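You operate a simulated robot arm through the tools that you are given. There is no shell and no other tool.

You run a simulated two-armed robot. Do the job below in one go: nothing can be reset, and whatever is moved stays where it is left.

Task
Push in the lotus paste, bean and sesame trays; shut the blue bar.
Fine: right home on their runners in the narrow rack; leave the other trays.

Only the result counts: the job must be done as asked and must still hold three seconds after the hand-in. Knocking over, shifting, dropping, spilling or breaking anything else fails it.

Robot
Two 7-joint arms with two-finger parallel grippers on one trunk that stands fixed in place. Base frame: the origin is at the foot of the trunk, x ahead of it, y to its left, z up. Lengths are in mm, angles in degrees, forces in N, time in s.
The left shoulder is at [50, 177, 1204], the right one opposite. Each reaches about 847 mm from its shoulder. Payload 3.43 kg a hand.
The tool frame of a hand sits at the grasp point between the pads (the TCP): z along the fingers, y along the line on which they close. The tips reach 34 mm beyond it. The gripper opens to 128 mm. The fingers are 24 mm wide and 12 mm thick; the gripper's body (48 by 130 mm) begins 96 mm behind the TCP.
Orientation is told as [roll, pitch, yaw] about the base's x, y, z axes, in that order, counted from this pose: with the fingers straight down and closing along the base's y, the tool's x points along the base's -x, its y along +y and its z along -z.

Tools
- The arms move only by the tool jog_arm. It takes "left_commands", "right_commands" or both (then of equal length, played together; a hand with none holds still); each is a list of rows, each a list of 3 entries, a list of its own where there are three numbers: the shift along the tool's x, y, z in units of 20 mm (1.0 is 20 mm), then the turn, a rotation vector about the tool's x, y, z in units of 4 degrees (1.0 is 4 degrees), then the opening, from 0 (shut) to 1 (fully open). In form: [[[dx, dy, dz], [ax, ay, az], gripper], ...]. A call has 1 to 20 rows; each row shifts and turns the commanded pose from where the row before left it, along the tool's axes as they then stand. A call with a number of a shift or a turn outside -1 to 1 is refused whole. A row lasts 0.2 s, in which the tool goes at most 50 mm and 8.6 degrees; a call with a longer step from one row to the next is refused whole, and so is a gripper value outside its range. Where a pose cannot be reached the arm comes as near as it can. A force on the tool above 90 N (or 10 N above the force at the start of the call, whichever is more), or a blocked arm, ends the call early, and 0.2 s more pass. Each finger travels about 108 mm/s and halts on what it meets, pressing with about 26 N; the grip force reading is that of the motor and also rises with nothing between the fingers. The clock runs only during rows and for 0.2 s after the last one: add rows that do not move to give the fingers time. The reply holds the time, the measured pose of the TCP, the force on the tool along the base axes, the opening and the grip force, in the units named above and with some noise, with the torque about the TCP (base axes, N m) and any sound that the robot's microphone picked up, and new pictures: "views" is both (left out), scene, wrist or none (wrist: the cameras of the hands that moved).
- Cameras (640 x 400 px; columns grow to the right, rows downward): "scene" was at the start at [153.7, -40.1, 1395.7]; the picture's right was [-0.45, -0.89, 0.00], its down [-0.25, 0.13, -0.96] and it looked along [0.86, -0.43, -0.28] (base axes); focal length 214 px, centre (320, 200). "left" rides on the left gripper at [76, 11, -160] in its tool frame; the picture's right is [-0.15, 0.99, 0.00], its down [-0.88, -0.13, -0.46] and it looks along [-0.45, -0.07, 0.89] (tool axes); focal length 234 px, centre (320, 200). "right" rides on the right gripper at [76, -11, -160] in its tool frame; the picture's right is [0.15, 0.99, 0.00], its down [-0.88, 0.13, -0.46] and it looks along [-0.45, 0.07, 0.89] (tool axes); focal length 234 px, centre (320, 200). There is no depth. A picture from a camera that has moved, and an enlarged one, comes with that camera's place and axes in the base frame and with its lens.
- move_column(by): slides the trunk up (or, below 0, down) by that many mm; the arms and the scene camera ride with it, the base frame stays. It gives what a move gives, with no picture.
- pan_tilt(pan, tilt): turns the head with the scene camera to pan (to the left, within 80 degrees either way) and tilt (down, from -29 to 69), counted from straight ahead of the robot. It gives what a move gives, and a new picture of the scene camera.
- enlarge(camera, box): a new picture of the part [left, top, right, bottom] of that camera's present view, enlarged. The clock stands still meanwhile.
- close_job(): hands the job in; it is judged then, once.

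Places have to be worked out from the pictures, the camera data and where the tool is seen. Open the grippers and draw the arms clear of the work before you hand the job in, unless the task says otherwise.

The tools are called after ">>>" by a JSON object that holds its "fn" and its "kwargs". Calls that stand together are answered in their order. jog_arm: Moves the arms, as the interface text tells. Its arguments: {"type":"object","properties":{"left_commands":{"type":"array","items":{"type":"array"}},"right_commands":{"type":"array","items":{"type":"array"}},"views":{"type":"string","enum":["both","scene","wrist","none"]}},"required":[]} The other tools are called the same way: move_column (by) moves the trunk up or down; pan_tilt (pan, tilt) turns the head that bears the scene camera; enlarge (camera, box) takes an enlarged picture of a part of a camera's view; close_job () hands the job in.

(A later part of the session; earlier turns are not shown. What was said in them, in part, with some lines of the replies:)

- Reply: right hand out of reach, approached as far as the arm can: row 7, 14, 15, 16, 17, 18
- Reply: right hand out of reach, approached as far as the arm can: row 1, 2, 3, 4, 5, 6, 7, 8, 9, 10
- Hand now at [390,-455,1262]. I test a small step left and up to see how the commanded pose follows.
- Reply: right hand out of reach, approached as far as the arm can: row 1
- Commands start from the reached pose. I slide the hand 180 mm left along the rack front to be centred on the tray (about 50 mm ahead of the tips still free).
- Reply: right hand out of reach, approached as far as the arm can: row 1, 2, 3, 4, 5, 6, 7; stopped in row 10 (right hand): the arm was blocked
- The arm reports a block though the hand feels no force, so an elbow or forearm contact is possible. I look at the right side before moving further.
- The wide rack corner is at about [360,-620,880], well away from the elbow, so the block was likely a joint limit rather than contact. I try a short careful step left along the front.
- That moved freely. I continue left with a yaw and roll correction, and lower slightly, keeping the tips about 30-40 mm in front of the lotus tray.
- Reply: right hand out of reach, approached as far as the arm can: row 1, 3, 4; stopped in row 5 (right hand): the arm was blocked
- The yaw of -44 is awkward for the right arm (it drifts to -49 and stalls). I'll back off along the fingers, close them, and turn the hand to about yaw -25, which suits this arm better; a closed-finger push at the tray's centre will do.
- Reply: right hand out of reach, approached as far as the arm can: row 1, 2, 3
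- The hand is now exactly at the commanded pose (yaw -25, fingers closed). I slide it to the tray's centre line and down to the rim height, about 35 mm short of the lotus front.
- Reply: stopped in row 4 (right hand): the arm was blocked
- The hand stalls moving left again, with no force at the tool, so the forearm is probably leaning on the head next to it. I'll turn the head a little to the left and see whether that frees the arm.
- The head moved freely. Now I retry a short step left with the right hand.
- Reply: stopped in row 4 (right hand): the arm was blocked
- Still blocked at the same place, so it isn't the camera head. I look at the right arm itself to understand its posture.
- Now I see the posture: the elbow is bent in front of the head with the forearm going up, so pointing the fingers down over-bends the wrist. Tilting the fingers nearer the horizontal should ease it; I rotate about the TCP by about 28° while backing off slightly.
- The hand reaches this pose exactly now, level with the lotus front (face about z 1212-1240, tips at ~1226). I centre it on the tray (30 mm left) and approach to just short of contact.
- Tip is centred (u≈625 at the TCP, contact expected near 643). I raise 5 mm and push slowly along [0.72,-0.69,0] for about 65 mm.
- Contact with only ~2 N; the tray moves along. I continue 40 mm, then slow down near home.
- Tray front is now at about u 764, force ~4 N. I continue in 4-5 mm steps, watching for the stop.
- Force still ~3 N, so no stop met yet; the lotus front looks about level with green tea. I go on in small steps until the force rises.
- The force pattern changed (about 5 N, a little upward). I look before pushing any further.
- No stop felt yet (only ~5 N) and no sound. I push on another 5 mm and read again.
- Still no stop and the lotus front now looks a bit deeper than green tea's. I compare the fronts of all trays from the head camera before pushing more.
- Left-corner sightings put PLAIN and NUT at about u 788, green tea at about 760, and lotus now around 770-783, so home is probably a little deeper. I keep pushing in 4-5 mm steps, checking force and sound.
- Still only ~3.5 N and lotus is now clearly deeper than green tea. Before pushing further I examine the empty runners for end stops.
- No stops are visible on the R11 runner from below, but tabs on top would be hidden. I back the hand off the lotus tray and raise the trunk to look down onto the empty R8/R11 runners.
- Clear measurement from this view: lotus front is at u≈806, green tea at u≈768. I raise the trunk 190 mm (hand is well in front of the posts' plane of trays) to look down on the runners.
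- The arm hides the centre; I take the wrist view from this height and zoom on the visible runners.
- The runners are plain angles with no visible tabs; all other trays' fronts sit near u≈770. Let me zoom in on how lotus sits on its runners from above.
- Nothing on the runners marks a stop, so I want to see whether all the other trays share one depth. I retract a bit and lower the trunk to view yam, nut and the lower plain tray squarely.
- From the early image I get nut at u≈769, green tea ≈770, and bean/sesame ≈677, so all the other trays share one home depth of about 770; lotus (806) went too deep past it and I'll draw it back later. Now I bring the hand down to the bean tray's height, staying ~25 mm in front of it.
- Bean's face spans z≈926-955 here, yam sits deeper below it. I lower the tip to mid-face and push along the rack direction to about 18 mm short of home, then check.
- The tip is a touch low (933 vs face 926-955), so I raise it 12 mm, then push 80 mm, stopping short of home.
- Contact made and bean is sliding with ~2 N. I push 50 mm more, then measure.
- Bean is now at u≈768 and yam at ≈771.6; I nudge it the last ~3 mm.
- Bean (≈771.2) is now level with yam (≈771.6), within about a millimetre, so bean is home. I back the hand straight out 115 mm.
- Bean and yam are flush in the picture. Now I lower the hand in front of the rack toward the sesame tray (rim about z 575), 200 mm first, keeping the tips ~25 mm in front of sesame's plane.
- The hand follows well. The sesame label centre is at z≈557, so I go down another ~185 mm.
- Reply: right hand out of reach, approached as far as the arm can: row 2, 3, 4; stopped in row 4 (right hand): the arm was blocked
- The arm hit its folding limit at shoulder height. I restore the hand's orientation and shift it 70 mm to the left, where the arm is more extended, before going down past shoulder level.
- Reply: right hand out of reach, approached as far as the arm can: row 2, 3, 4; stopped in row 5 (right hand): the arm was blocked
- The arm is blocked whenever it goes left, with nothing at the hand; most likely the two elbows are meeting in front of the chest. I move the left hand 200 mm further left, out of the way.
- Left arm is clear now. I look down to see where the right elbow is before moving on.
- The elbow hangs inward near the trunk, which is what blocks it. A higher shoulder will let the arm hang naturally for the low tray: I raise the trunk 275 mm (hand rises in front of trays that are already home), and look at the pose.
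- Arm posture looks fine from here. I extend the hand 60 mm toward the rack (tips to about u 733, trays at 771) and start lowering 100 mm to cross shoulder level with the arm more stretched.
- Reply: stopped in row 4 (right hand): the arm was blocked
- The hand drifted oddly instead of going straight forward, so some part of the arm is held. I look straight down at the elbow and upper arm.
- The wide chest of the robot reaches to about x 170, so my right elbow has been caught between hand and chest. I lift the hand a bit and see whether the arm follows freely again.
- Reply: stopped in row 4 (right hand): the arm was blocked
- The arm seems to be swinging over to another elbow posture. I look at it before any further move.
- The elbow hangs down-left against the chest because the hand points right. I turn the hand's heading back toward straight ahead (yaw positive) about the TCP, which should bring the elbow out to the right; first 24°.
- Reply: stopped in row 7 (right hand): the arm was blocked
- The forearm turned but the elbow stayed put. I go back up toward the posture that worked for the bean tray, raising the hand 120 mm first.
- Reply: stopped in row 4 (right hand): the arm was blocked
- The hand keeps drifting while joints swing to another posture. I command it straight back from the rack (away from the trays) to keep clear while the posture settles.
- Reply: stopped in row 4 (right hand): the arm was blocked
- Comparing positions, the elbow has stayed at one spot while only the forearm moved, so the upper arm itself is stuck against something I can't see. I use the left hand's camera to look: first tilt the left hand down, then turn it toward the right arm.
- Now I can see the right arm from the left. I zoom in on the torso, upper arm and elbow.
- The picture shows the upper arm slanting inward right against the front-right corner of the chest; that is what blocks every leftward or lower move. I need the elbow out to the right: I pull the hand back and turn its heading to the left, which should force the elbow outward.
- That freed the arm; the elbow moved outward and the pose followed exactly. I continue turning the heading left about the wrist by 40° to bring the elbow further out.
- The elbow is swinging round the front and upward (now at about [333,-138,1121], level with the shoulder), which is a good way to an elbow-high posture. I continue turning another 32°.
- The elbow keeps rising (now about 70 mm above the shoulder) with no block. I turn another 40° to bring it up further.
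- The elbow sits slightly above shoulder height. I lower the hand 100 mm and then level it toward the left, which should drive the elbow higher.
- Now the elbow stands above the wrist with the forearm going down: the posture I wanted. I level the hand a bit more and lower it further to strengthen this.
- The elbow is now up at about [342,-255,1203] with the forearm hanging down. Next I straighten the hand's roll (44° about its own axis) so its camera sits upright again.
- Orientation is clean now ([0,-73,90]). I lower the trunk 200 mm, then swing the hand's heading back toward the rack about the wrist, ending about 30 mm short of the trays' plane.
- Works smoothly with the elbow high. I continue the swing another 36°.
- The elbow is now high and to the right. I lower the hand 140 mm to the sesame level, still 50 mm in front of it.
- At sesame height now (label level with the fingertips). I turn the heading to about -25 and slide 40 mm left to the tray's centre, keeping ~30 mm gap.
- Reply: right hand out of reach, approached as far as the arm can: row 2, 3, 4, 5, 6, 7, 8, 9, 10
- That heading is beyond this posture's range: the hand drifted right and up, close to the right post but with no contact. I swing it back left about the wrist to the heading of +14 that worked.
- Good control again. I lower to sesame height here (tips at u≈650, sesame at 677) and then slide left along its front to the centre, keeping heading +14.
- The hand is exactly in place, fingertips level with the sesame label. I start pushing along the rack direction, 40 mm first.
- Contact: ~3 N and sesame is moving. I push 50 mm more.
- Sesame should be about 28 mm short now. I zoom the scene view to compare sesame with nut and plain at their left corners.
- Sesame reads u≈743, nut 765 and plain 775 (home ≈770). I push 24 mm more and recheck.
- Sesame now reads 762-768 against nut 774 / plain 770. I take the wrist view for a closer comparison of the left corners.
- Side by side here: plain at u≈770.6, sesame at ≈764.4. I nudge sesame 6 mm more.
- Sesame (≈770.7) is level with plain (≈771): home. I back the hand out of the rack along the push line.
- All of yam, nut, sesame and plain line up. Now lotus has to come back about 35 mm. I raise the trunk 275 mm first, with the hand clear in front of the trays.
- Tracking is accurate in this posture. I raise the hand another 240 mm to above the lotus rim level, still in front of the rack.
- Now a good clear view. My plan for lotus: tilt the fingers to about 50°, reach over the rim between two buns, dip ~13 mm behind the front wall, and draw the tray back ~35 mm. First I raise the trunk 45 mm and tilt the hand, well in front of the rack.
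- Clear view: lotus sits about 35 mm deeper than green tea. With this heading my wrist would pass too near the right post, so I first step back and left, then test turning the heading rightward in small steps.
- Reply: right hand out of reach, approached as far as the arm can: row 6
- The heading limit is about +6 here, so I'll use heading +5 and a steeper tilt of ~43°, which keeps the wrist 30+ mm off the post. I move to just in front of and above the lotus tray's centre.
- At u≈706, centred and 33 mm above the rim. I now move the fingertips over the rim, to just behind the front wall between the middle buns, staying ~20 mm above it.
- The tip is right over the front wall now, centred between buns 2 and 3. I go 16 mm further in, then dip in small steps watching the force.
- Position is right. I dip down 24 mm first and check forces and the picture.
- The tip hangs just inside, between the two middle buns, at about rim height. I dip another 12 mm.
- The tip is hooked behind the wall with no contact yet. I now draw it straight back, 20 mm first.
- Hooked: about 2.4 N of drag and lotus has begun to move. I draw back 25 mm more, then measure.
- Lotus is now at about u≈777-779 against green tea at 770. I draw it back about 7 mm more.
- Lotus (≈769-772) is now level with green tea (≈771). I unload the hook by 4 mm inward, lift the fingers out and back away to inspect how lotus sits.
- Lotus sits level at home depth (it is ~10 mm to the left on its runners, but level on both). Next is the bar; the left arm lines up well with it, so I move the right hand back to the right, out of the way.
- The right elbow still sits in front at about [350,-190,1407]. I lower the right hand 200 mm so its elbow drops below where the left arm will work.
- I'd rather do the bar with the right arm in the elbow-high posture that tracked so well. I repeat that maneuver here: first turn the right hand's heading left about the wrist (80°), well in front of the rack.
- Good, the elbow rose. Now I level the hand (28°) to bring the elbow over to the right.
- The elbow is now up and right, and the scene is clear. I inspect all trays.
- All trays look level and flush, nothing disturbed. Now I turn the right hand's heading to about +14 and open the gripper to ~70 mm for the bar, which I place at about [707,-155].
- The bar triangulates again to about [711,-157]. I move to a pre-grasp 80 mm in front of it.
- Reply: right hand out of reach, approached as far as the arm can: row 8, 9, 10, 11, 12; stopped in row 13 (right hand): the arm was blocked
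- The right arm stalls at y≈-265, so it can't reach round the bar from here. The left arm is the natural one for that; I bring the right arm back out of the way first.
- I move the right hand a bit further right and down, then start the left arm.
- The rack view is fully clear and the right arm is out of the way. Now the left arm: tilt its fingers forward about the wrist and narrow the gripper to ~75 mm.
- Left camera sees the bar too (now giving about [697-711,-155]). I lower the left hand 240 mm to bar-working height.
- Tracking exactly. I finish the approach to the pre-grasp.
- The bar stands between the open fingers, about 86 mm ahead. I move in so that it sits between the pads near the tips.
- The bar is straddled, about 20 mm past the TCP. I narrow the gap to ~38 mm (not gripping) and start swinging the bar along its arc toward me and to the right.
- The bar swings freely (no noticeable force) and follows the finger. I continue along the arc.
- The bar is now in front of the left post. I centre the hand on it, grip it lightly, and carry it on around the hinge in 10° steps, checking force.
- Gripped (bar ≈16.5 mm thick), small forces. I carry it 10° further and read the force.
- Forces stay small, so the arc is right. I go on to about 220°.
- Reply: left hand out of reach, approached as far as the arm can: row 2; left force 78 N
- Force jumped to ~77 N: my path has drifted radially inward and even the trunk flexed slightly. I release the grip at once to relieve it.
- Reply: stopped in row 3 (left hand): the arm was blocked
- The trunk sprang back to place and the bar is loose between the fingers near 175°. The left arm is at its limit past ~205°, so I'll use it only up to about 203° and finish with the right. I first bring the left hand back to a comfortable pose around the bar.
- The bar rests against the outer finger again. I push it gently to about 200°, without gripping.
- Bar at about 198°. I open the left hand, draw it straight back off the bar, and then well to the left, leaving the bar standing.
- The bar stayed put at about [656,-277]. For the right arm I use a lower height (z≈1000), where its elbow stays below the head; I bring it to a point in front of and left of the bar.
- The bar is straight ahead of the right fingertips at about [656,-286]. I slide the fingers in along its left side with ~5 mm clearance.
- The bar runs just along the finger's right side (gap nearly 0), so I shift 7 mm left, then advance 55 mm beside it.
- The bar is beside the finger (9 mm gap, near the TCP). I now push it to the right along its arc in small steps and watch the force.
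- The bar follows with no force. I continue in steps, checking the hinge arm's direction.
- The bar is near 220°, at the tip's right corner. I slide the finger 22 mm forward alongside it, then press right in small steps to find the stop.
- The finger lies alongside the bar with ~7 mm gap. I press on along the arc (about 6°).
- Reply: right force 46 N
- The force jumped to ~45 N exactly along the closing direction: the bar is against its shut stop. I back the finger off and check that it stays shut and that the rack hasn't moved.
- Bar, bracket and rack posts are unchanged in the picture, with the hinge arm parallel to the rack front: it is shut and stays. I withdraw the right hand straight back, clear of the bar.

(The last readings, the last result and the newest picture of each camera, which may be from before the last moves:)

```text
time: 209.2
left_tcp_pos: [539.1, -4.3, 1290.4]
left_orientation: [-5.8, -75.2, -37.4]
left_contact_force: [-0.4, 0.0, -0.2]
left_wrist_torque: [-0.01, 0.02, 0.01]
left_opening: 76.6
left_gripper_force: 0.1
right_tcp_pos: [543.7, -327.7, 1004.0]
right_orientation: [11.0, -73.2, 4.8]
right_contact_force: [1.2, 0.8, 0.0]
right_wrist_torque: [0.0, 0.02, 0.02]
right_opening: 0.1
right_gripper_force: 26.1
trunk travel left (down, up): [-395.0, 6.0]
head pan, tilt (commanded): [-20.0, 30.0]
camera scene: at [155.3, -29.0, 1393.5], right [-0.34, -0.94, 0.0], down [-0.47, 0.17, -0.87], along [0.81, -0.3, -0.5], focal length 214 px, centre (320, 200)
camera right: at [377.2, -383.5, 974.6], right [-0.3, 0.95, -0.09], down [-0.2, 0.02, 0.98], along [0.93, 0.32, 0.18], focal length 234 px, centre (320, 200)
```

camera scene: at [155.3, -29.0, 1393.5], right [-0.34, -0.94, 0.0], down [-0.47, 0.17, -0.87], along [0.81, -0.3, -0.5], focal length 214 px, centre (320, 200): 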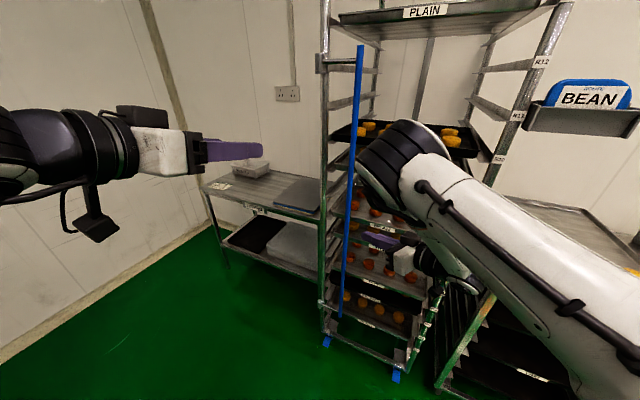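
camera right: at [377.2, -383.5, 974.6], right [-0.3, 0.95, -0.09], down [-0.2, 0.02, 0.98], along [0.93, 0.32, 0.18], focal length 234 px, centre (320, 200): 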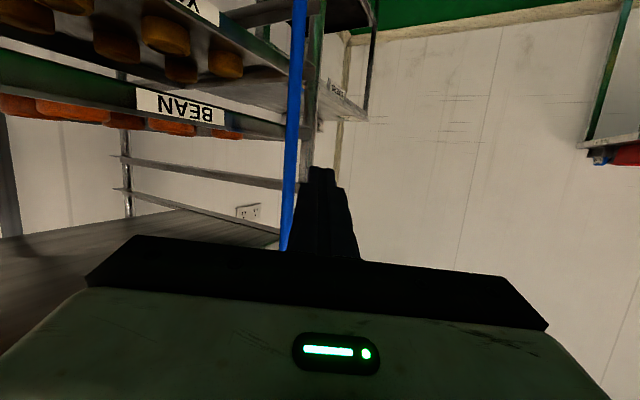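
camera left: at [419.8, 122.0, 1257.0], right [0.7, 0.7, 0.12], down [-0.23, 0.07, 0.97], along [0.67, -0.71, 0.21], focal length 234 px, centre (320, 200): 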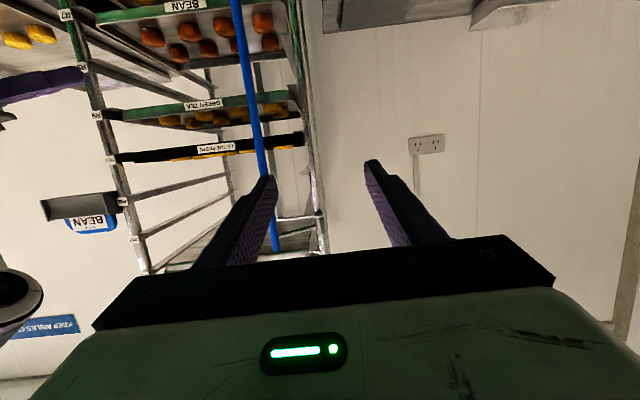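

I move the right hand further back and to the right so I can inspect everything, opening its gripper on the way.

>>> {"fn": "jog_arm", "kwargs": {"right_commands": [[[-0.302, -0.313, -0.803], [0, 0, 0], 0], [[-0.302, -0.313, -0.803], [0, 0, 0], 0], [[-0.302, -0.313, -0.803], [0, 0, 0], 0], [[-0.302, -0.313, -0.803], [0, 0, 0], 0], [[-0.302, -0.313, -0.803], [0, 0, 0], 0], [[-0.302, -0.313, -0.803], [0, 0, 0], 0], [[-0.302, -0.313, -0.803], [0, 0, 0], 0.2], [[-0.302, -0.313, -0.803], [0, 0, 0], 0.4], [[-0.302, -0.313, -0.803], [0, 0, 0], 0.5], [[-0.302, -0.313, -0.803], [0, 0, 0], 0.6], [[0, 0, 0], [0, 0, 0], 0.6]], "views": "both"}}

>>> {"fn": "enlarge", "kwargs": {"camera": "scene", "box": [315, 30, 515, 190]}}

>>> {"fn": "enlarge", "kwargs": {"camera": "scene", "box": [315, 100, 515, 240]}}

>>> {"fn": "enlarge", "kwargs": {"camera": "scene", "box": [315, 210, 475, 330]}}

```text
time: 211.6
left_tcp_pos: [540.7, -5.7, 1291.2]
left_orientation: [-5.7, -75.2, -37.4]
left_contact_force: [0.4, 0.8, 0.3]
left_wrist_torque: [0.01, 0.01, 0.01]
left_opening: 76.9
left_gripper_force: 0.1
right_tcp_pos: [429.4, -430.7, 1102.7]
right_orientation: [11.1, -73.1, 4.8]
right_contact_force: [1.2, -0.1, -0.5]
right_wrist_torque: [0.03, 0.0, -0.01]
right_opening: 77.0
right_gripper_force: 0.0
trunk travel left (down, up): [-395.0, 6.0]
head pan, tilt (commanded): [-20.0, 30.0]
camera scene: at [155.4, -29.0, 1393.5], right [-0.34, -0.94, 0.0], down [-0.47, 0.17, -0.87], along [0.81, -0.3, -0.5], focal length 214 px, centre (320, 200)
camera right: at [263.3, -486.6, 1074.8], right [-0.3, 0.95, -0.09], down [-0.2, 0.02, 0.98], along [0.93, 0.32, 0.18], focal length 234 px, centre (320, 200)
```

scene: 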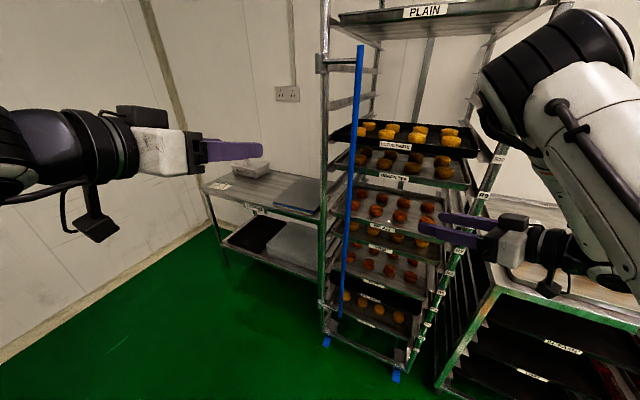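
right: 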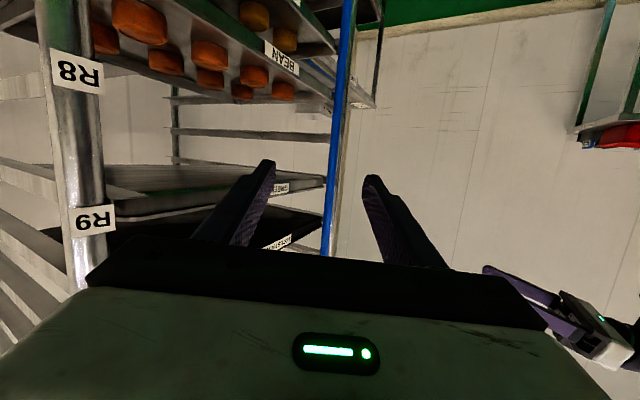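

```text
2.50 times, centred on (415, 110) of scene
camera zoom: at [155.4, -29.0, 1393.5], right [-0.34, -0.94, 0.0], down [-0.47, 0.17, -0.87], along [0.81, -0.3, -0.5], focal length 536 px, centre (82, 425)
```

zoom: 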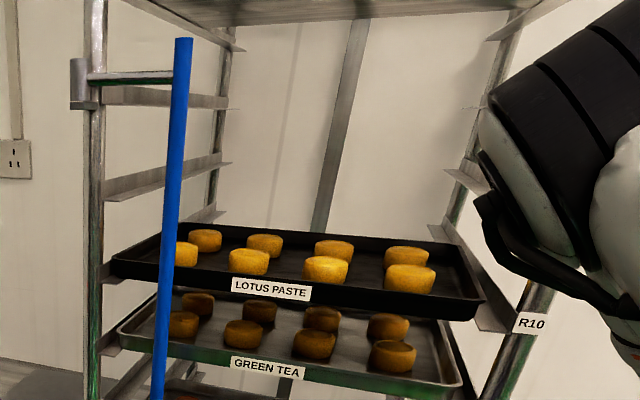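

```text
2.86 times, centred on (415, 170) of scene
camera zoom: at [155.4, -29.0, 1393.5], right [-0.34, -0.94, 0.0], down [-0.47, 0.17, -0.87], along [0.81, -0.3, -0.5], focal length 613 px, centre (49, 286)
```

zoom: 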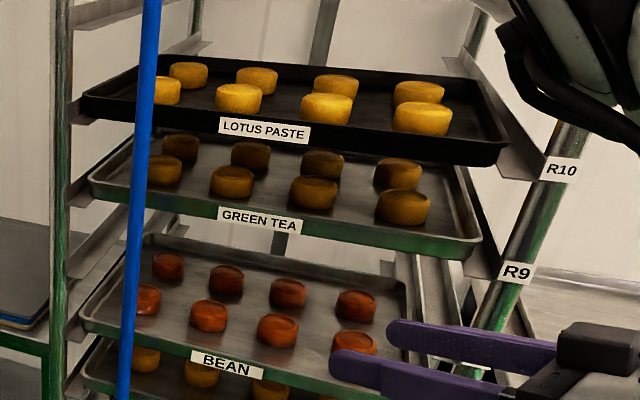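

```text
3.33 times, centred on (395, 270) of scene
camera zoom: at [155.4, -29.0, 1393.5], right [-0.34, -0.94, 0.0], down [-0.47, 0.17, -0.87], along [0.81, -0.3, -0.5], focal length 715 px, centre (70, -33)
```

zoom: 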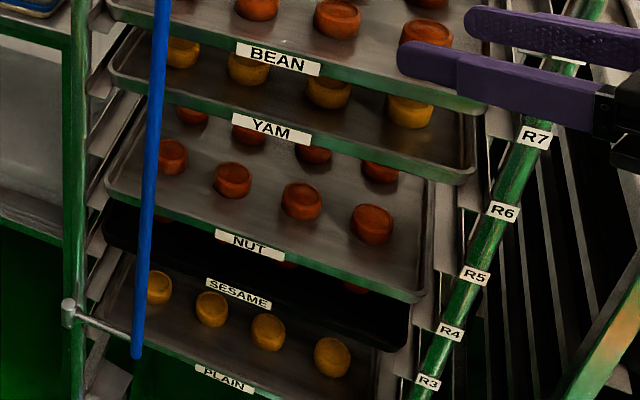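

Everything looks in place: bar shut, trays level. I take a square-on look with the left camera to check lotus's depth against its neighbours precisely.

>>> {"fn": "enlarge", "kwargs": {"camera": "left", "box": [250, 60, 330, 180]}}

>>> {"fn": "enlarge", "kwargs": {"camera": "left", "box": [70, 60, 150, 180]}}

>>> {"fn": "enlarge", "kwargs": {"camera": "left", "box": [60, 0, 330, 190]}}

```text
3.33 times, centred on (290, 120) of left
camera zoom: at [420.0, 121.9, 1256.9], right [0.7, 0.7, 0.12], down [-0.23, 0.07, 0.97], along [0.67, -0.71, 0.21], focal length 781 px, centre (420, 467)
```

zoom: 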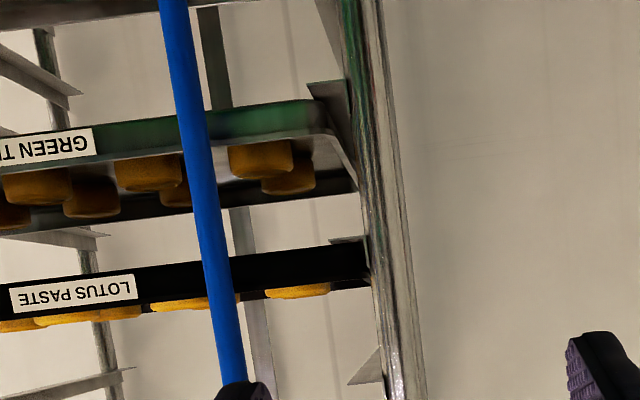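

```text
3.33 times, centred on (110, 120) of left
camera zoom: at [420.0, 121.9, 1256.9], right [0.7, 0.7, 0.12], down [-0.23, 0.07, 0.97], along [0.67, -0.71, 0.21], focal length 781 px, centre (1020, 467)
```

zoom: 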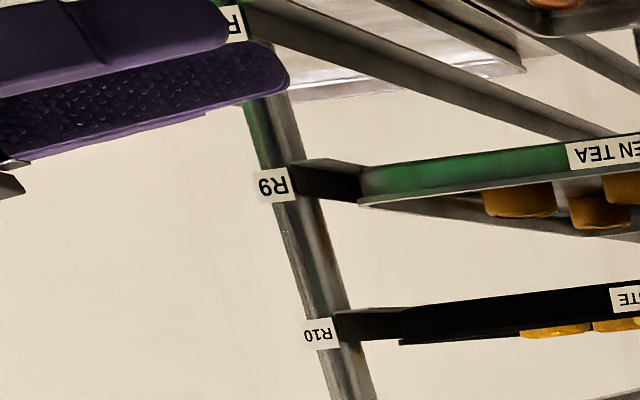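

```text
2.11 times, centred on (195, 95) of left
camera zoom: at [420.0, 121.9, 1256.9], right [0.7, 0.7, 0.12], down [-0.23, 0.07, 0.97], along [0.67, -0.71, 0.21], focal length 493 px, centre (583, 421)
```

zoom: 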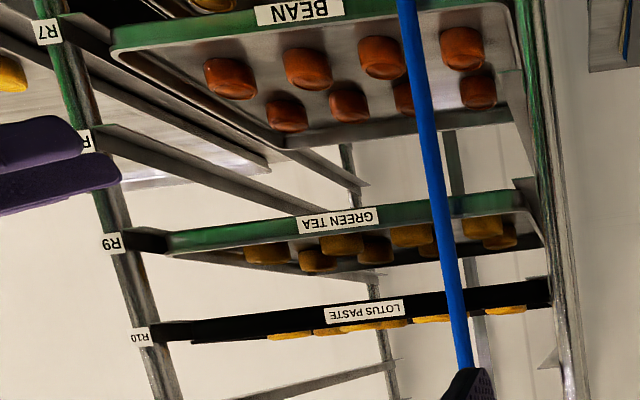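

Combining two cameras, lotus turns out slightly skewed: its left corner is home but the right one stands about 9 mm proud. I'll correct it by a light push on the right half using only the right finger of the wide-open right hand; first I raise that hand to lotus height.

>>> {"fn": "jog_arm", "kwargs": {"right_commands": [[[-0.957, 0.055, -0.284], [0, 0, 0], 0.8], [[-0.957, 0.055, -0.284], [0, 0, 0], 1], [[-0.957, 0.055, -0.284], [0, 0, 0], 1], [[-0.957, 0.055, -0.284], [0, 0, 0], 1], [[-0.957, 0.055, -0.284], [0, 0, 0], 1], [[-0.957, 0.055, -0.284], [0, 0, 0], 1], [[-0.239, 0.014, -0.071], [0, 0, 0], 1], [[0, 0, 0], [0, 0, 0], 1]], "views": "both"}}

>>> {"fn": "enlarge", "kwargs": {"camera": "right", "box": [100, 60, 420, 260]}}

```text
time: 213.3
left_tcp_pos: [540.0, -5.6, 1289.7]
left_orientation: [-5.8, -75.3, -37.4]
left_contact_force: [0.6, 0.6, -0.4]
left_wrist_torque: [0.01, -0.02, -0.03]
left_opening: 76.7
left_gripper_force: 0.1
right_tcp_pos: [428.4, -433.1, 1226.3]
right_orientation: [11.0, -73.2, 4.8]
right_contact_force: [0.4, -0.4, -0.2]
right_wrist_torque: [0.0, 0.0, 0.0]
right_opening: 128.3
right_gripper_force: 0.0
trunk travel left (down, up): [-395.0, 6.0]
head pan, tilt (commanded): [-20.0, 30.0]
camera scene: at [155.3, -29.0, 1393.5], right [-0.34, -0.94, 0.0], down [-0.47, 0.17, -0.87], along [0.81, -0.3, -0.5], focal length 214 px, centre (320, 200)
camera right: at [262.1, -488.1, 1198.9], right [-0.3, 0.95, -0.09], down [-0.2, 0.02, 0.98], along [0.93, 0.31, 0.18], focal length 234 px, centre (320, 200)
```

scene: 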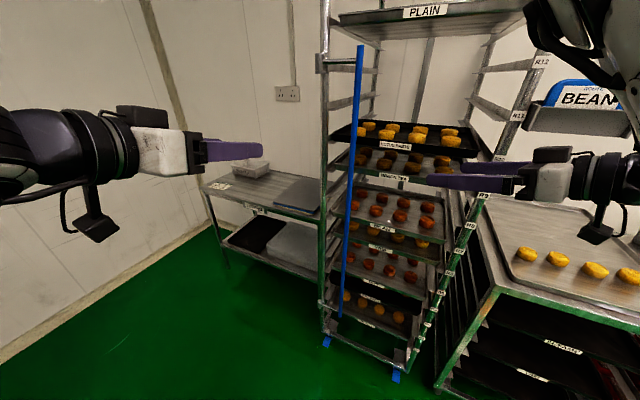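
right: 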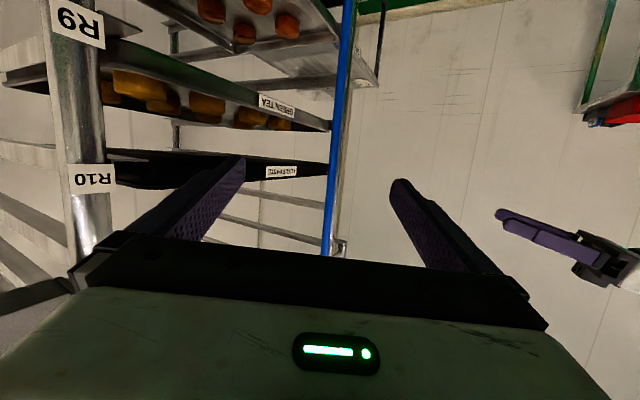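

```text
2.00 times, centred on (260, 160) of right
camera zoom: at [262.1, -488.1, 1198.9], right [-0.3, 0.95, -0.09], down [-0.2, 0.02, 0.98], along [0.93, 0.31, 0.18], focal length 468 px, centre (440, 280)
```

zoom: 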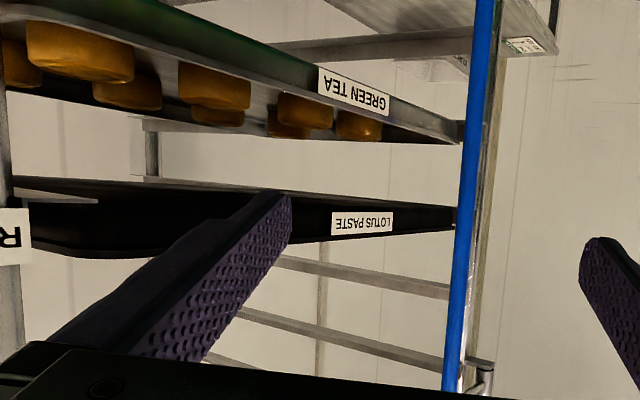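

From here too, lotus's centre reads ~6 mm proud of green tea. I bring the hand so its right finger faces lotus's right half, about 25 mm off.

>>> {"fn": "jog_arm", "kwargs": {"right_commands": [[[-0.222, -0.153, 0.718], [0, 0, 0], 1], [[-0.222, -0.153, 0.718], [0, 0, 0], 1], [[-0.222, -0.153, 0.718], [0, 0, 0], 1], [[0, 0, 0], [0, 0, 0], 1]], "views": "both"}}

>>> {"fn": "enlarge", "kwargs": {"camera": "scene", "box": [390, 90, 590, 230]}}

```text
time: 214.3
left_tcp_pos: [539.6, -4.9, 1289.9]
left_orientation: [-5.7, -75.2, -37.5]
left_contact_force: [-0.1, 0.9, -0.2]
left_wrist_torque: [-0.02, -0.01, 0.01]
left_opening: 76.7
left_gripper_force: 0.0
right_tcp_pos: [473.8, -431.1, 1225.1]
right_orientation: [10.9, -73.2, 4.8]
right_contact_force: [0.6, 0.3, 0.7]
right_wrist_torque: [0.0, -0.02, -0.01]
right_opening: 128.0
right_gripper_force: 0.1
trunk travel left (down, up): [-395.0, 6.0]
head pan, tilt (commanded): [-20.0, 30.0]
camera scene: at [155.1, -29.1, 1393.5], right [-0.34, -0.94, 0.0], down [-0.47, 0.17, -0.87], along [0.81, -0.3, -0.5], focal length 214 px, centre (320, 200)
camera right: at [308.7, -485.8, 1198.4], right [-0.3, 0.95, -0.09], down [-0.2, 0.02, 0.98], along [0.93, 0.31, 0.18], focal length 234 px, centre (320, 200)
```

scene: 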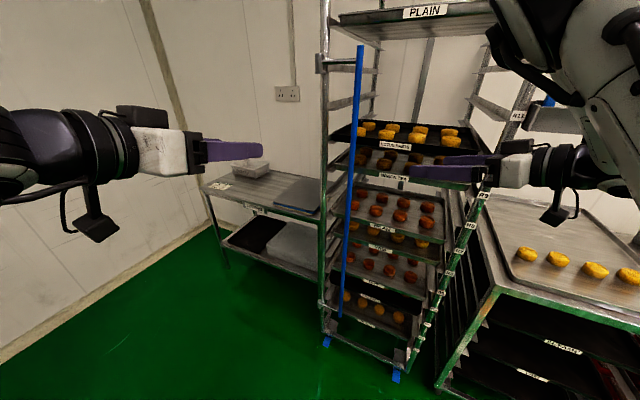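
right: 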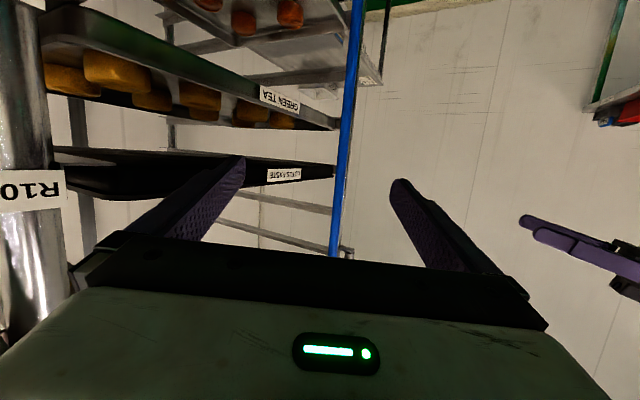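

```text
2.86 times, centred on (490, 160) of scene
camera zoom: at [155.1, -29.1, 1393.5], right [-0.34, -0.94, 0.0], down [-0.47, 0.17, -0.87], along [0.81, -0.3, -0.5], focal length 613 px, centre (-166, 314)
```

zoom: 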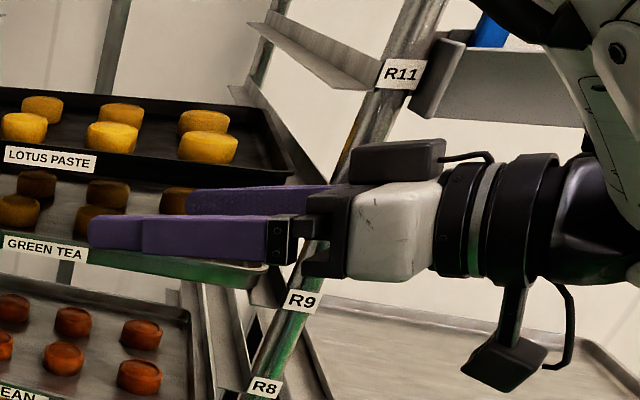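

The right finger faces lotus's right half. I raise 4 mm and creep forward along the rack direction, watching for contact.

>>> {"fn": "jog_arm", "kwargs": {"right_commands": [[[-0.19, 0.011, -0.057], [0, 0, 0], 1], [[-0.0956, -0.4286, 0.239], [0, 0, 0], 1], [[-0.0956, -0.4286, 0.239], [0, 0, 0], 1], [[0, 0, 0], [0, 0, 0], 1]], "views": "wrist"}}

>>> {"fn": "enlarge", "kwargs": {"camera": "right", "box": [60, 60, 300, 240]}}

```text
time: 215.3
left_tcp_pos: [540.9, -4.1, 1289.9]
left_orientation: [-5.7, -75.3, -37.5]
left_contact_force: [0.5, -0.2, -0.4]
left_wrist_torque: [0.0, 0.01, 0.01]
left_opening: 76.7
left_gripper_force: 0.0
right_tcp_pos: [488.8, -443.0, 1231.0]
right_orientation: [11.0, -73.2, 4.8]
right_contact_force: [-0.7, 0.6, 0.0]
right_wrist_torque: [0.0, 0.05, 0.0]
right_opening: 128.0
right_gripper_force: 0.1
trunk travel left (down, up): [-395.0, 6.0]
head pan, tilt (commanded): [-20.0, 30.0]
camera right: at [323.3, -498.5, 1203.4], right [-0.3, 0.95, -0.09], down [-0.2, 0.02, 0.98], along [0.93, 0.32, 0.18], focal length 234 px, centre (320, 200)
```

right: 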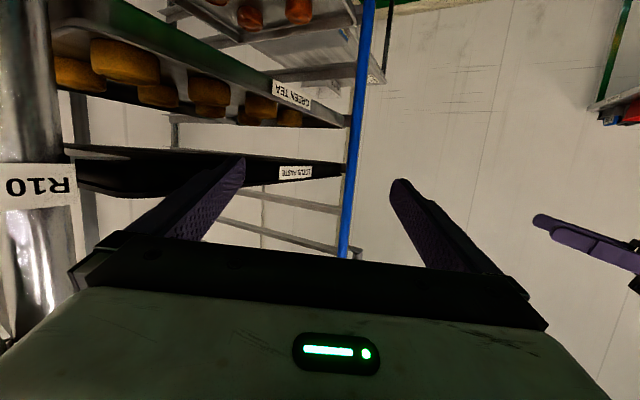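

```text
2.22 times, centred on (180, 150) of right
camera zoom: at [323.3, -498.5, 1203.4], right [-0.3, 0.95, -0.09], down [-0.2, 0.02, 0.98], along [0.93, 0.32, 0.18], focal length 520 px, centre (631, 311)
```

zoom: 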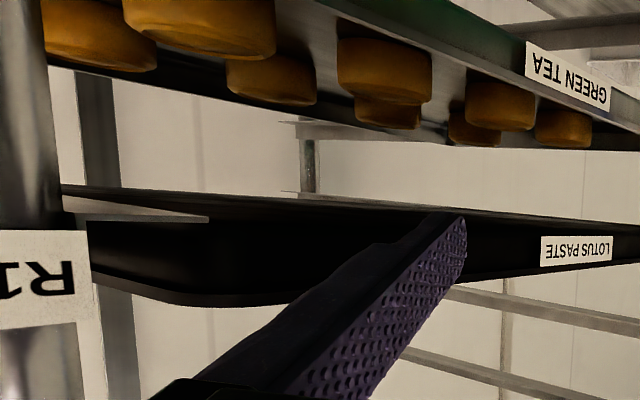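

Close to contact. I go on in 4-5 mm steps.

>>> {"fn": "jog_arm", "kwargs": {"right_commands": [[[-0.048, -0.214, 0.12], [0, 0, 0], 1], [[0, 0, 0], [0, 0, 0], 1]], "views": "none"}}

>>> {"fn": "jog_arm", "kwargs": {"right_commands": [[[-0.048, -0.214, 0.12], [0, 0, 0], 1], [[0, 0, 0], [0, 0, 0], 1]], "views": "none"}}

>>> {"fn": "enlarge", "kwargs": {"camera": "scene", "box": [390, 90, 530, 190]}}

```text
time: 215.9
left_tcp_pos: [540.6, -5.0, 1290.3]
left_orientation: [-5.8, -75.2, -37.5]
left_contact_force: [-0.5, 0.0, 0.2]
left_wrist_torque: [0.01, -0.01, 0.0]
left_opening: 76.7
left_gripper_force: 0.0
right_tcp_pos: [494.0, -446.1, 1231.9]
right_orientation: [11.2, -73.3, 4.7]
right_contact_force: [0.2, 0.3, -0.5]
right_wrist_torque: [-0.01, 0.01, -0.01]
right_opening: 128.1
right_gripper_force: 0.0
trunk travel left (down, up): [-395.0, 6.0]
head pan, tilt (commanded): [-20.0, 30.0]
```

```text
time: 216.6
left_tcp_pos: [540.7, -4.9, 1290.9]
left_orientation: [-5.6, -75.2, -37.5]
left_contact_force: [-0.1, 0.2, -0.6]
left_wrist_torque: [-0.03, 0.01, -0.02]
left_opening: 76.9
left_gripper_force: 0.0
right_tcp_pos: [495.9, -450.2, 1231.5]
right_orientation: [11.1, -73.2, 4.7]
right_contact_force: [-2.7, 1.1, 0.4]
right_wrist_torque: [-0.02, -0.03, -0.1]
right_opening: 127.1
right_gripper_force: 0.1
trunk travel left (down, up): [-395.0, 6.0]
head pan, tilt (commanded): [-20.0, 30.0]
```

```text
4.00 times, centred on (460, 140) of scene
camera zoom: at [154.7, -28.8, 1393.6], right [-0.34, -0.94, 0.0], down [-0.47, 0.17, -0.87], along [0.81, -0.3, -0.5], focal length 858 px, centre (-240, 440)
```

zoom: 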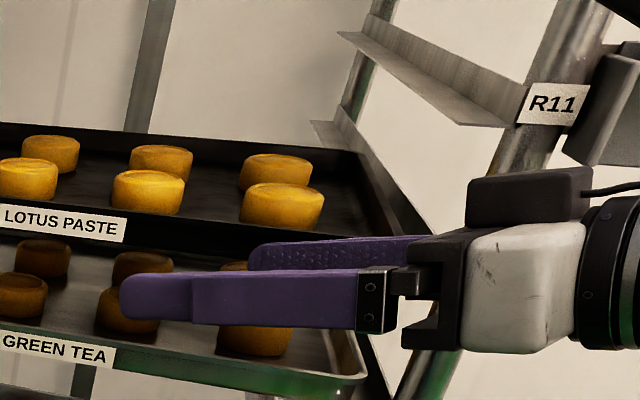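

Contact at the expected place (~3 N): the right half stands ≈10 mm proud. I push 9 mm in two small steps.

>>> {"fn": "jog_arm", "kwargs": {"right_commands": [[[-0.048, -0.214, 0.12], [0, 0, 0], 1], [[0, 0, 0], [0, 0, 0], 1]], "views": "none"}}

>>> {"fn": "jog_arm", "kwargs": {"right_commands": [[[-0.043, -0.193, 0.108], [0, 0, 0], 1], [[0, 0, 0], [0, 0, 0], 1]], "views": "wrist"}}

>>> {"fn": "enlarge", "kwargs": {"camera": "left", "box": [70, 60, 150, 180]}}

>>> {"fn": "enlarge", "kwargs": {"camera": "left", "box": [150, 60, 310, 180]}}

```text
time: 217.2
left_tcp_pos: [540.1, -4.7, 1290.8]
left_orientation: [-5.8, -75.2, -37.5]
left_contact_force: [-0.7, -0.5, -0.3]
left_wrist_torque: [0.01, 0.02, 0.02]
left_opening: 76.8
left_gripper_force: 0.0
right_tcp_pos: [499.6, -453.7, 1231.6]
right_orientation: [10.9, -73.3, 4.9]
right_contact_force: [-2.1, 2.0, 2.2]
right_wrist_torque: [-0.08, -0.03, -0.06]
right_opening: 126.8
right_gripper_force: 0.1
trunk travel left (down, up): [-395.0, 6.0]
head pan, tilt (commanded): [-20.0, 30.0]
```

```text
time: 217.8
left_tcp_pos: [539.3, -4.0, 1290.5]
left_orientation: [-5.7, -75.3, -37.4]
left_contact_force: [0.3, 0.2, 0.4]
left_wrist_torque: [-0.03, 0.01, -0.01]
left_opening: 77.0
left_gripper_force: 0.0
right_tcp_pos: [503.4, -457.0, 1233.0]
right_orientation: [10.9, -73.3, 4.9]
right_contact_force: [-2.8, 1.0, 1.4]
right_wrist_torque: [-0.06, -0.07, -0.08]
right_opening: 126.9
right_gripper_force: 0.0
trunk travel left (down, up): [-395.0, 6.0]
head pan, tilt (commanded): [-20.0, 30.0]
camera right: at [337.1, -511.8, 1204.2], right [-0.3, 0.95, -0.09], down [-0.2, 0.02, 0.98], along [0.93, 0.31, 0.18], focal length 234 px, centre (320, 200)
```

right: 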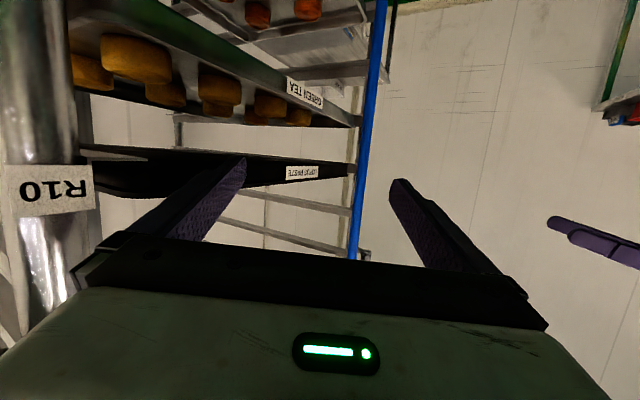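

```text
3.33 times, centred on (110, 120) of left
camera zoom: at [419.3, 122.2, 1257.2], right [0.7, 0.7, 0.12], down [-0.23, 0.07, 0.97], along [0.67, -0.71, 0.21], focal length 781 px, centre (1020, 467)
```

zoom: 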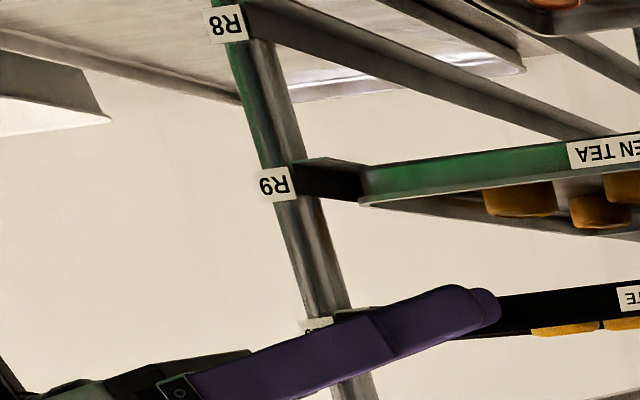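

```text
3.33 times, centred on (230, 120) of left
camera zoom: at [419.3, 122.2, 1257.2], right [0.7, 0.7, 0.12], down [-0.23, 0.07, 0.97], along [0.67, -0.71, 0.21], focal length 781 px, centre (620, 467)
```

zoom: 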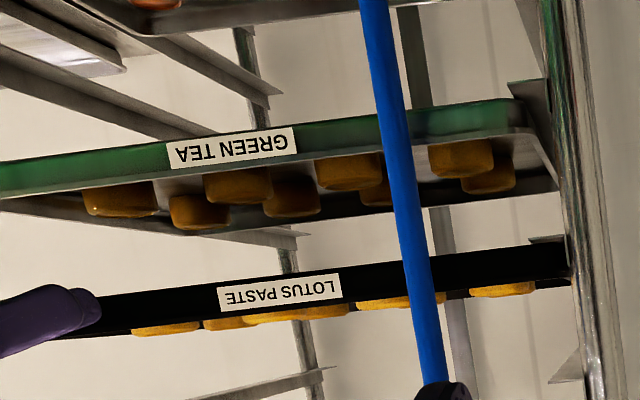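

Lotus's right side moved in. I retract the right hand and measure the tray again with two cameras.

>>> {"fn": "jog_arm", "kwargs": {"right_commands": [[[0.0956, 0.4286, -0.239], [0, 0, 0], 1], [[0.0956, 0.4286, -0.239], [0, 0, 0], 1], [[0.0956, 0.4286, -0.239], [0, 0, 0], 1], [[0.0956, 0.4286, -0.239], [0, 0, 0], 1], [[0.6, 0, -0.6], [0, 0, 0], 1], [[0.6, 0, -0.6], [0, 0, 0], 1], [[0.6, 0, -0.6], [0, 0, 0], 1], [[0.6, -0.4, -0.6], [0, 0, 0], 1], [[0.6, -0.4, -0.6], [0, 0, 0], 1], [[0, 0, 0], [0, 0, 0], 1]], "views": "both"}}

>>> {"fn": "enlarge", "kwargs": {"camera": "left", "box": [70, 60, 150, 180]}}

>>> {"fn": "enlarge", "kwargs": {"camera": "scene", "box": [320, 90, 520, 230]}}

```text
time: 219.9
left_tcp_pos: [540.0, -4.3, 1290.5]
left_orientation: [-5.8, -75.2, -37.5]
left_contact_force: [-0.3, 1.2, 0.8]
left_wrist_torque: [-0.01, 0.03, -0.01]
left_opening: 76.6
left_gripper_force: 0.1
right_tcp_pos: [405.5, -462.7, 1187.7]
right_orientation: [10.9, -73.2, 5.0]
right_contact_force: [0.1, 0.3, 0.6]
right_wrist_torque: [-0.03, -0.01, 0.06]
right_opening: 128.2
right_gripper_force: 0.1
trunk travel left (down, up): [-395.0, 6.0]
head pan, tilt (commanded): [-20.0, 30.0]
camera scene: at [155.3, -28.8, 1393.5], right [-0.34, -0.94, 0.0], down [-0.47, 0.17, -0.87], along [0.81, -0.3, -0.5], focal length 214 px, centre (320, 200)
camera right: at [239.6, -518.1, 1160.8], right [-0.3, 0.95, -0.09], down [-0.2, 0.02, 0.98], along [0.93, 0.32, 0.18], focal length 234 px, centre (320, 200)
```

scene: 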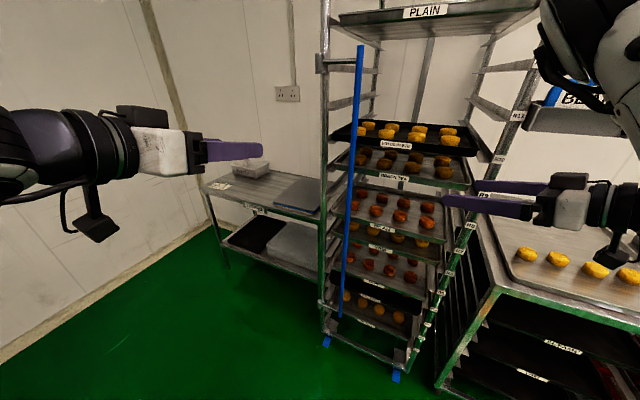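
right: 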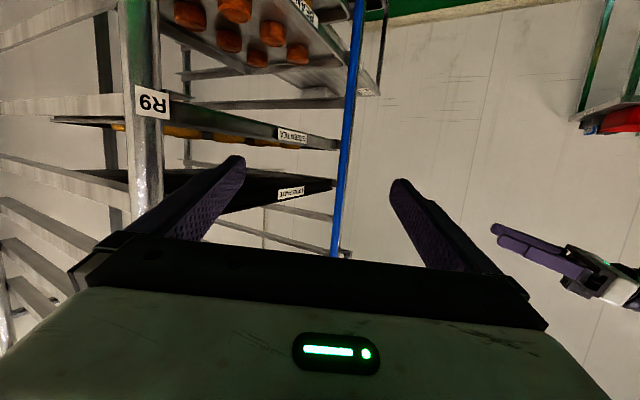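

```text
3.33 times, centred on (110, 120) of left
camera zoom: at [419.9, 122.1, 1256.9], right [0.7, 0.7, 0.12], down [-0.23, 0.07, 0.97], along [0.67, -0.71, 0.21], focal length 781 px, centre (1020, 467)
```

zoom: 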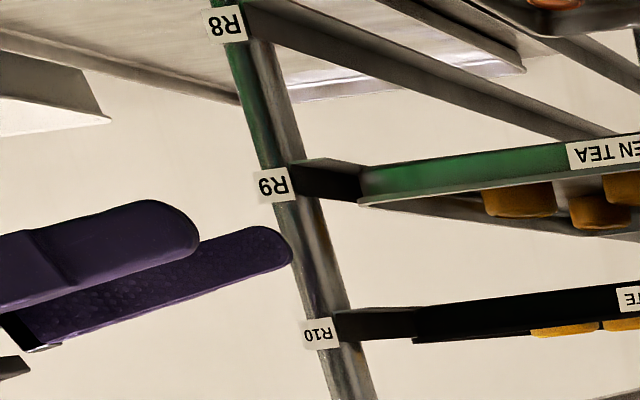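

```text
2.86 times, centred on (420, 160) of scene
camera zoom: at [155.3, -28.8, 1393.5], right [-0.34, -0.94, 0.0], down [-0.47, 0.17, -0.87], along [0.81, -0.3, -0.5], focal length 613 px, centre (34, 314)
```

zoom: 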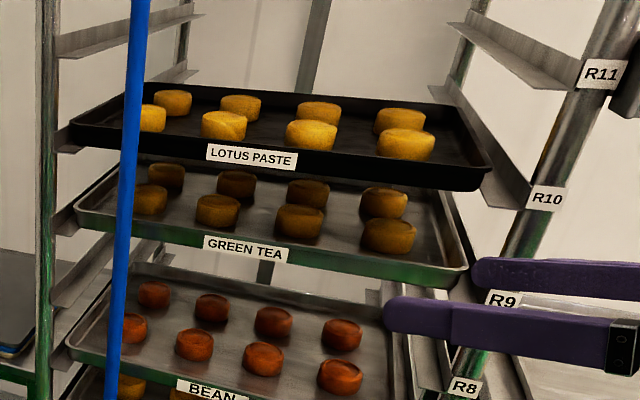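

Lotus now averages within ~1 mm of green tea and is nearly square. I double-check sesame's two corners the same way.

>>> {"fn": "enlarge", "kwargs": {"camera": "scene", "box": [390, 275, 450, 335]}}

>>> {"fn": "enlarge", "kwargs": {"camera": "scene", "box": [310, 240, 370, 300]}}

>>> {"fn": "enlarge", "kwargs": {"camera": "scene", "box": [390, 200, 470, 280]}}

```text
6.67 times, centred on (420, 305) of scene
camera zoom: at [155.3, -28.8, 1393.5], right [-0.34, -0.94, 0.0], down [-0.47, 0.17, -0.87], along [0.81, -0.3, -0.5], focal length 1430 px, centre (-347, -500)
```

zoom: 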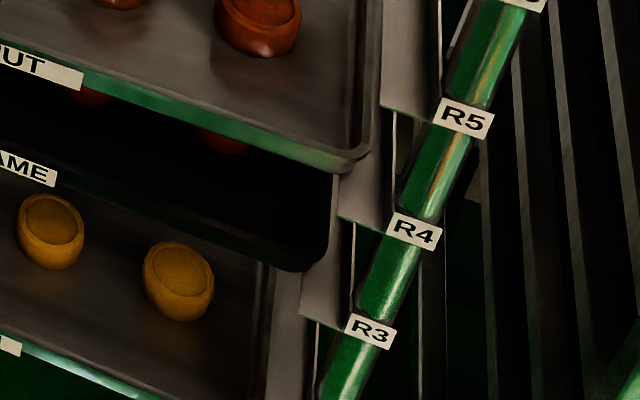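

```text
6.67 times, centred on (340, 270) of scene
camera zoom: at [155.3, -28.8, 1393.5], right [-0.34, -0.94, 0.0], down [-0.47, 0.17, -0.87], along [0.81, -0.3, -0.5], focal length 1430 px, centre (187, -267)
```

zoom: 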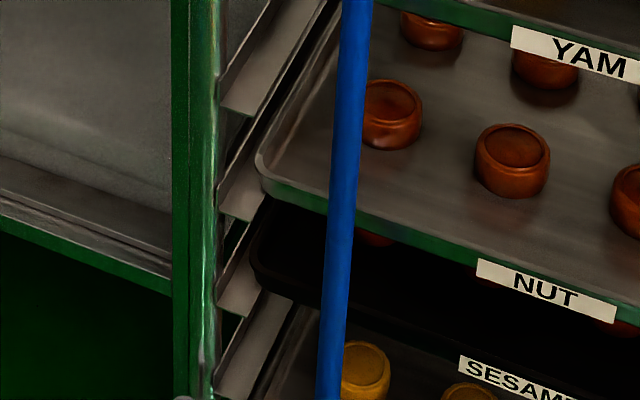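

```text
5.00 times, centred on (430, 240) of scene
camera zoom: at [155.3, -28.8, 1393.5], right [-0.34, -0.94, 0.0], down [-0.47, 0.17, -0.87], along [0.81, -0.3, -0.5], focal length 1072 px, centre (-230, 0)
```

zoom: 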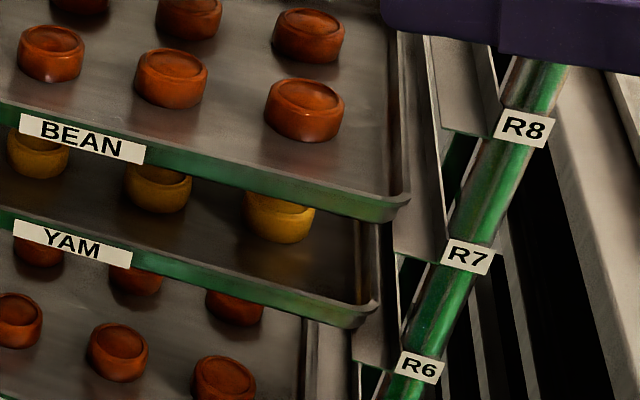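

By label positions all trays agree within about ±4 mm, and the bar is unchanged against its stop. Now I open both grippers fully and draw both arms clear of the rack.

>>> {"fn": "jog_arm", "kwargs": {"left_commands": [[[0.238, 0.14, -0.92], [0, 0, 0], 0.6], [[0.238, 0.14, -0.92], [0, 0, 0], 0.6], [[0.238, 0.14, -0.92], [0, 0, 0], 0.6], [[0.238, 0.14, -0.92], [0, 0, 0], 0.7], [[0.238, 0.14, -0.92], [0, 0, 0], 0.8], [[0.238, 0.14, -0.92], [0, 0, 0], 0.9], [[0.238, 0.14, -0.92], [0, 0, 0], 1], [[0.238, 0.14, -0.92], [0, 0, 0], 1], [[0, 0, 0], [0, 0, 0], 1], [[0, 0, 0], [0, 0, 0], 1]], "right_commands": [[[0.91, 0.088, -0.233], [0, 0, 0], 1], [[0.91, 0.088, -0.233], [0, 0, 0], 1], [[0.91, 0.088, -0.233], [0, 0, 0], 1], [[0.91, 0.088, -0.233], [0, 0, 0], 1], [[0.91, 0.088, -0.233], [0, 0, 0], 1], [[0, 0, 0], [0, 0, 0], 1], [[0, 0, 0], [0, 0, 0], 1], [[0, 0, 0], [0, 0, 0], 1], [[0, 0, 0], [0, 0, 0], 1], [[0, 0, 0], [0, 0, 0], 1]], "views": "both"}}

>>> {"fn": "enlarge", "kwargs": {"camera": "scene", "box": [300, 20, 540, 200]}}

>>> {"fn": "enlarge", "kwargs": {"camera": "scene", "box": [300, 180, 500, 340]}}

```text
time: 222.2
left_tcp_pos: [443.8, 117.4, 1288.9]
left_orientation: [-5.8, -75.2, -37.5]
left_contact_force: [0.6, 0.6, -0.5]
left_wrist_torque: [0.02, -0.02, 0.01]
left_opening: 127.8
left_gripper_force: 0.1
right_tcp_pos: [354.1, -461.3, 1109.0]
right_orientation: [11.0, -73.2, 4.8]
right_contact_force: [0.5, 0.2, -0.1]
right_wrist_torque: [0.01, 0.01, 0.01]
right_opening: 127.9
right_gripper_force: 0.2
trunk travel left (down, up): [-395.0, 6.0]
head pan, tilt (commanded): [-20.0, 30.0]
camera scene: at [155.2, -28.9, 1393.5], right [-0.34, -0.94, 0.0], down [-0.47, 0.17, -0.87], along [0.81, -0.3, -0.5], focal length 214 px, centre (320, 200)
camera right: at [188.2, -517.0, 1082.3], right [-0.3, 0.95, -0.09], down [-0.2, 0.02, 0.98], along [0.93, 0.31, 0.18], focal length 234 px, centre (320, 200)
camera left: at [323.8, 243.7, 1255.7], right [0.7, 0.7, 0.12], down [-0.23, 0.07, 0.97], along [0.67, -0.71, 0.21], focal length 234 px, centre (320, 200)
```

scene: 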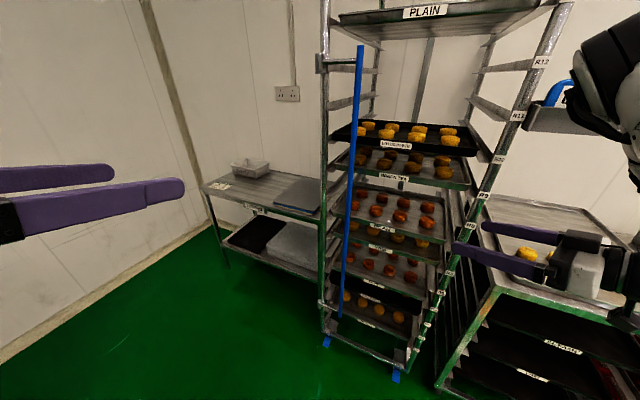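
right: 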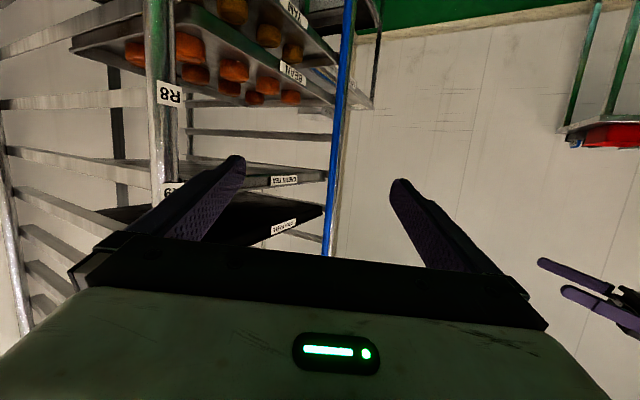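
left: 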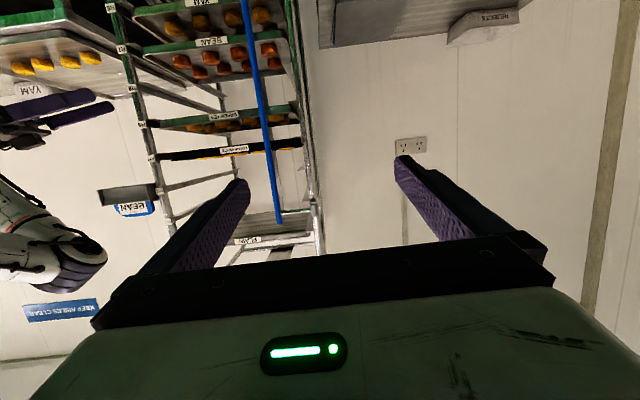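

```text
2.22 times, centred on (420, 110) of scene
camera zoom: at [155.2, -28.9, 1393.5], right [-0.34, -0.94, 0.0], down [-0.47, 0.17, -0.87], along [0.81, -0.3, -0.5], focal length 477 px, centre (98, 400)
```

zoom: 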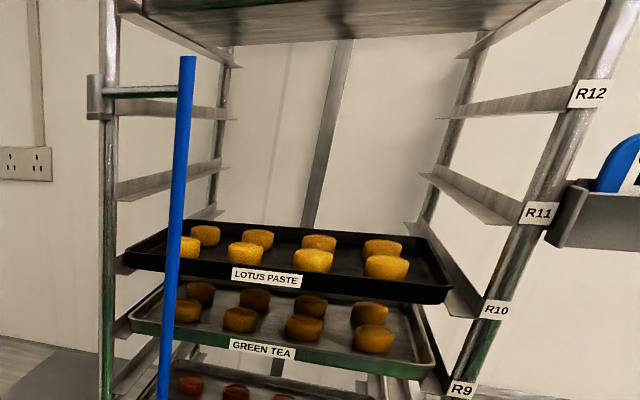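

```text
2.50 times, centred on (400, 260) of scene
camera zoom: at [155.2, -28.9, 1393.5], right [-0.34, -0.94, 0.0], down [-0.47, 0.17, -0.87], along [0.81, -0.3, -0.5], focal length 536 px, centre (120, 50)
```

zoom: 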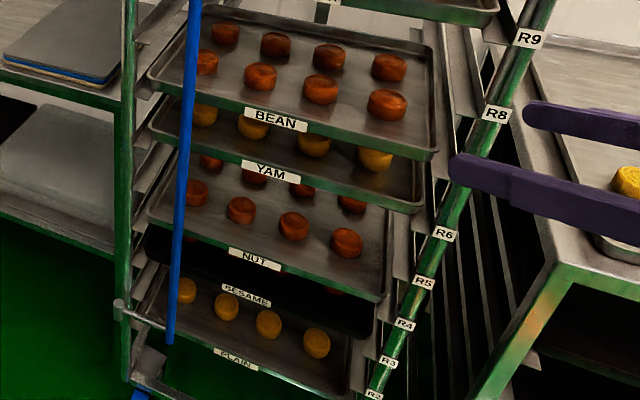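

Both arms are clear with open grippers. Lotus paste, bean and sesame sit at the same depth as the other trays, the blue bar rests against its shut stop, and nothing else looks disturbed. I'm handing the job in.

>>> {"fn": "close_job", "kwargs": {}}

```text
The job is handed in.
```

I pushed the lotus paste, bean and sesame trays in, shut the blue bar, and handed the job in. I could not confirm one point: I found no stop on the runners.

- **What "home" means here:** I pushed lotus about 126 mm in without meeting a stop. So I took the depth that all the other trays share as home and lined the three trays up to it.
- **Trays:** by my last readings, all three fronts are within about 5 mm of their neighbours.
- **Lotus:** it first went about 35 mm too deep. I hooked it and drew it back, then pushed its right side in to square it up. It sits about 10 mm to the left on its runners, but level on both sides.
- **Blue bar:** it is pressed against its stop, with its hinge arm in line with the rack front. It did not move when I let go.
- **Other trays:** I did not touch or shift any of them as far as I could see.
- **Arms:** while I swung the bar, the left arm briefly pressed on it with about 77 N and the trunk flexed. It sprang back, and the rack had not moved. Both grippers are open and both arms are clear of the work.
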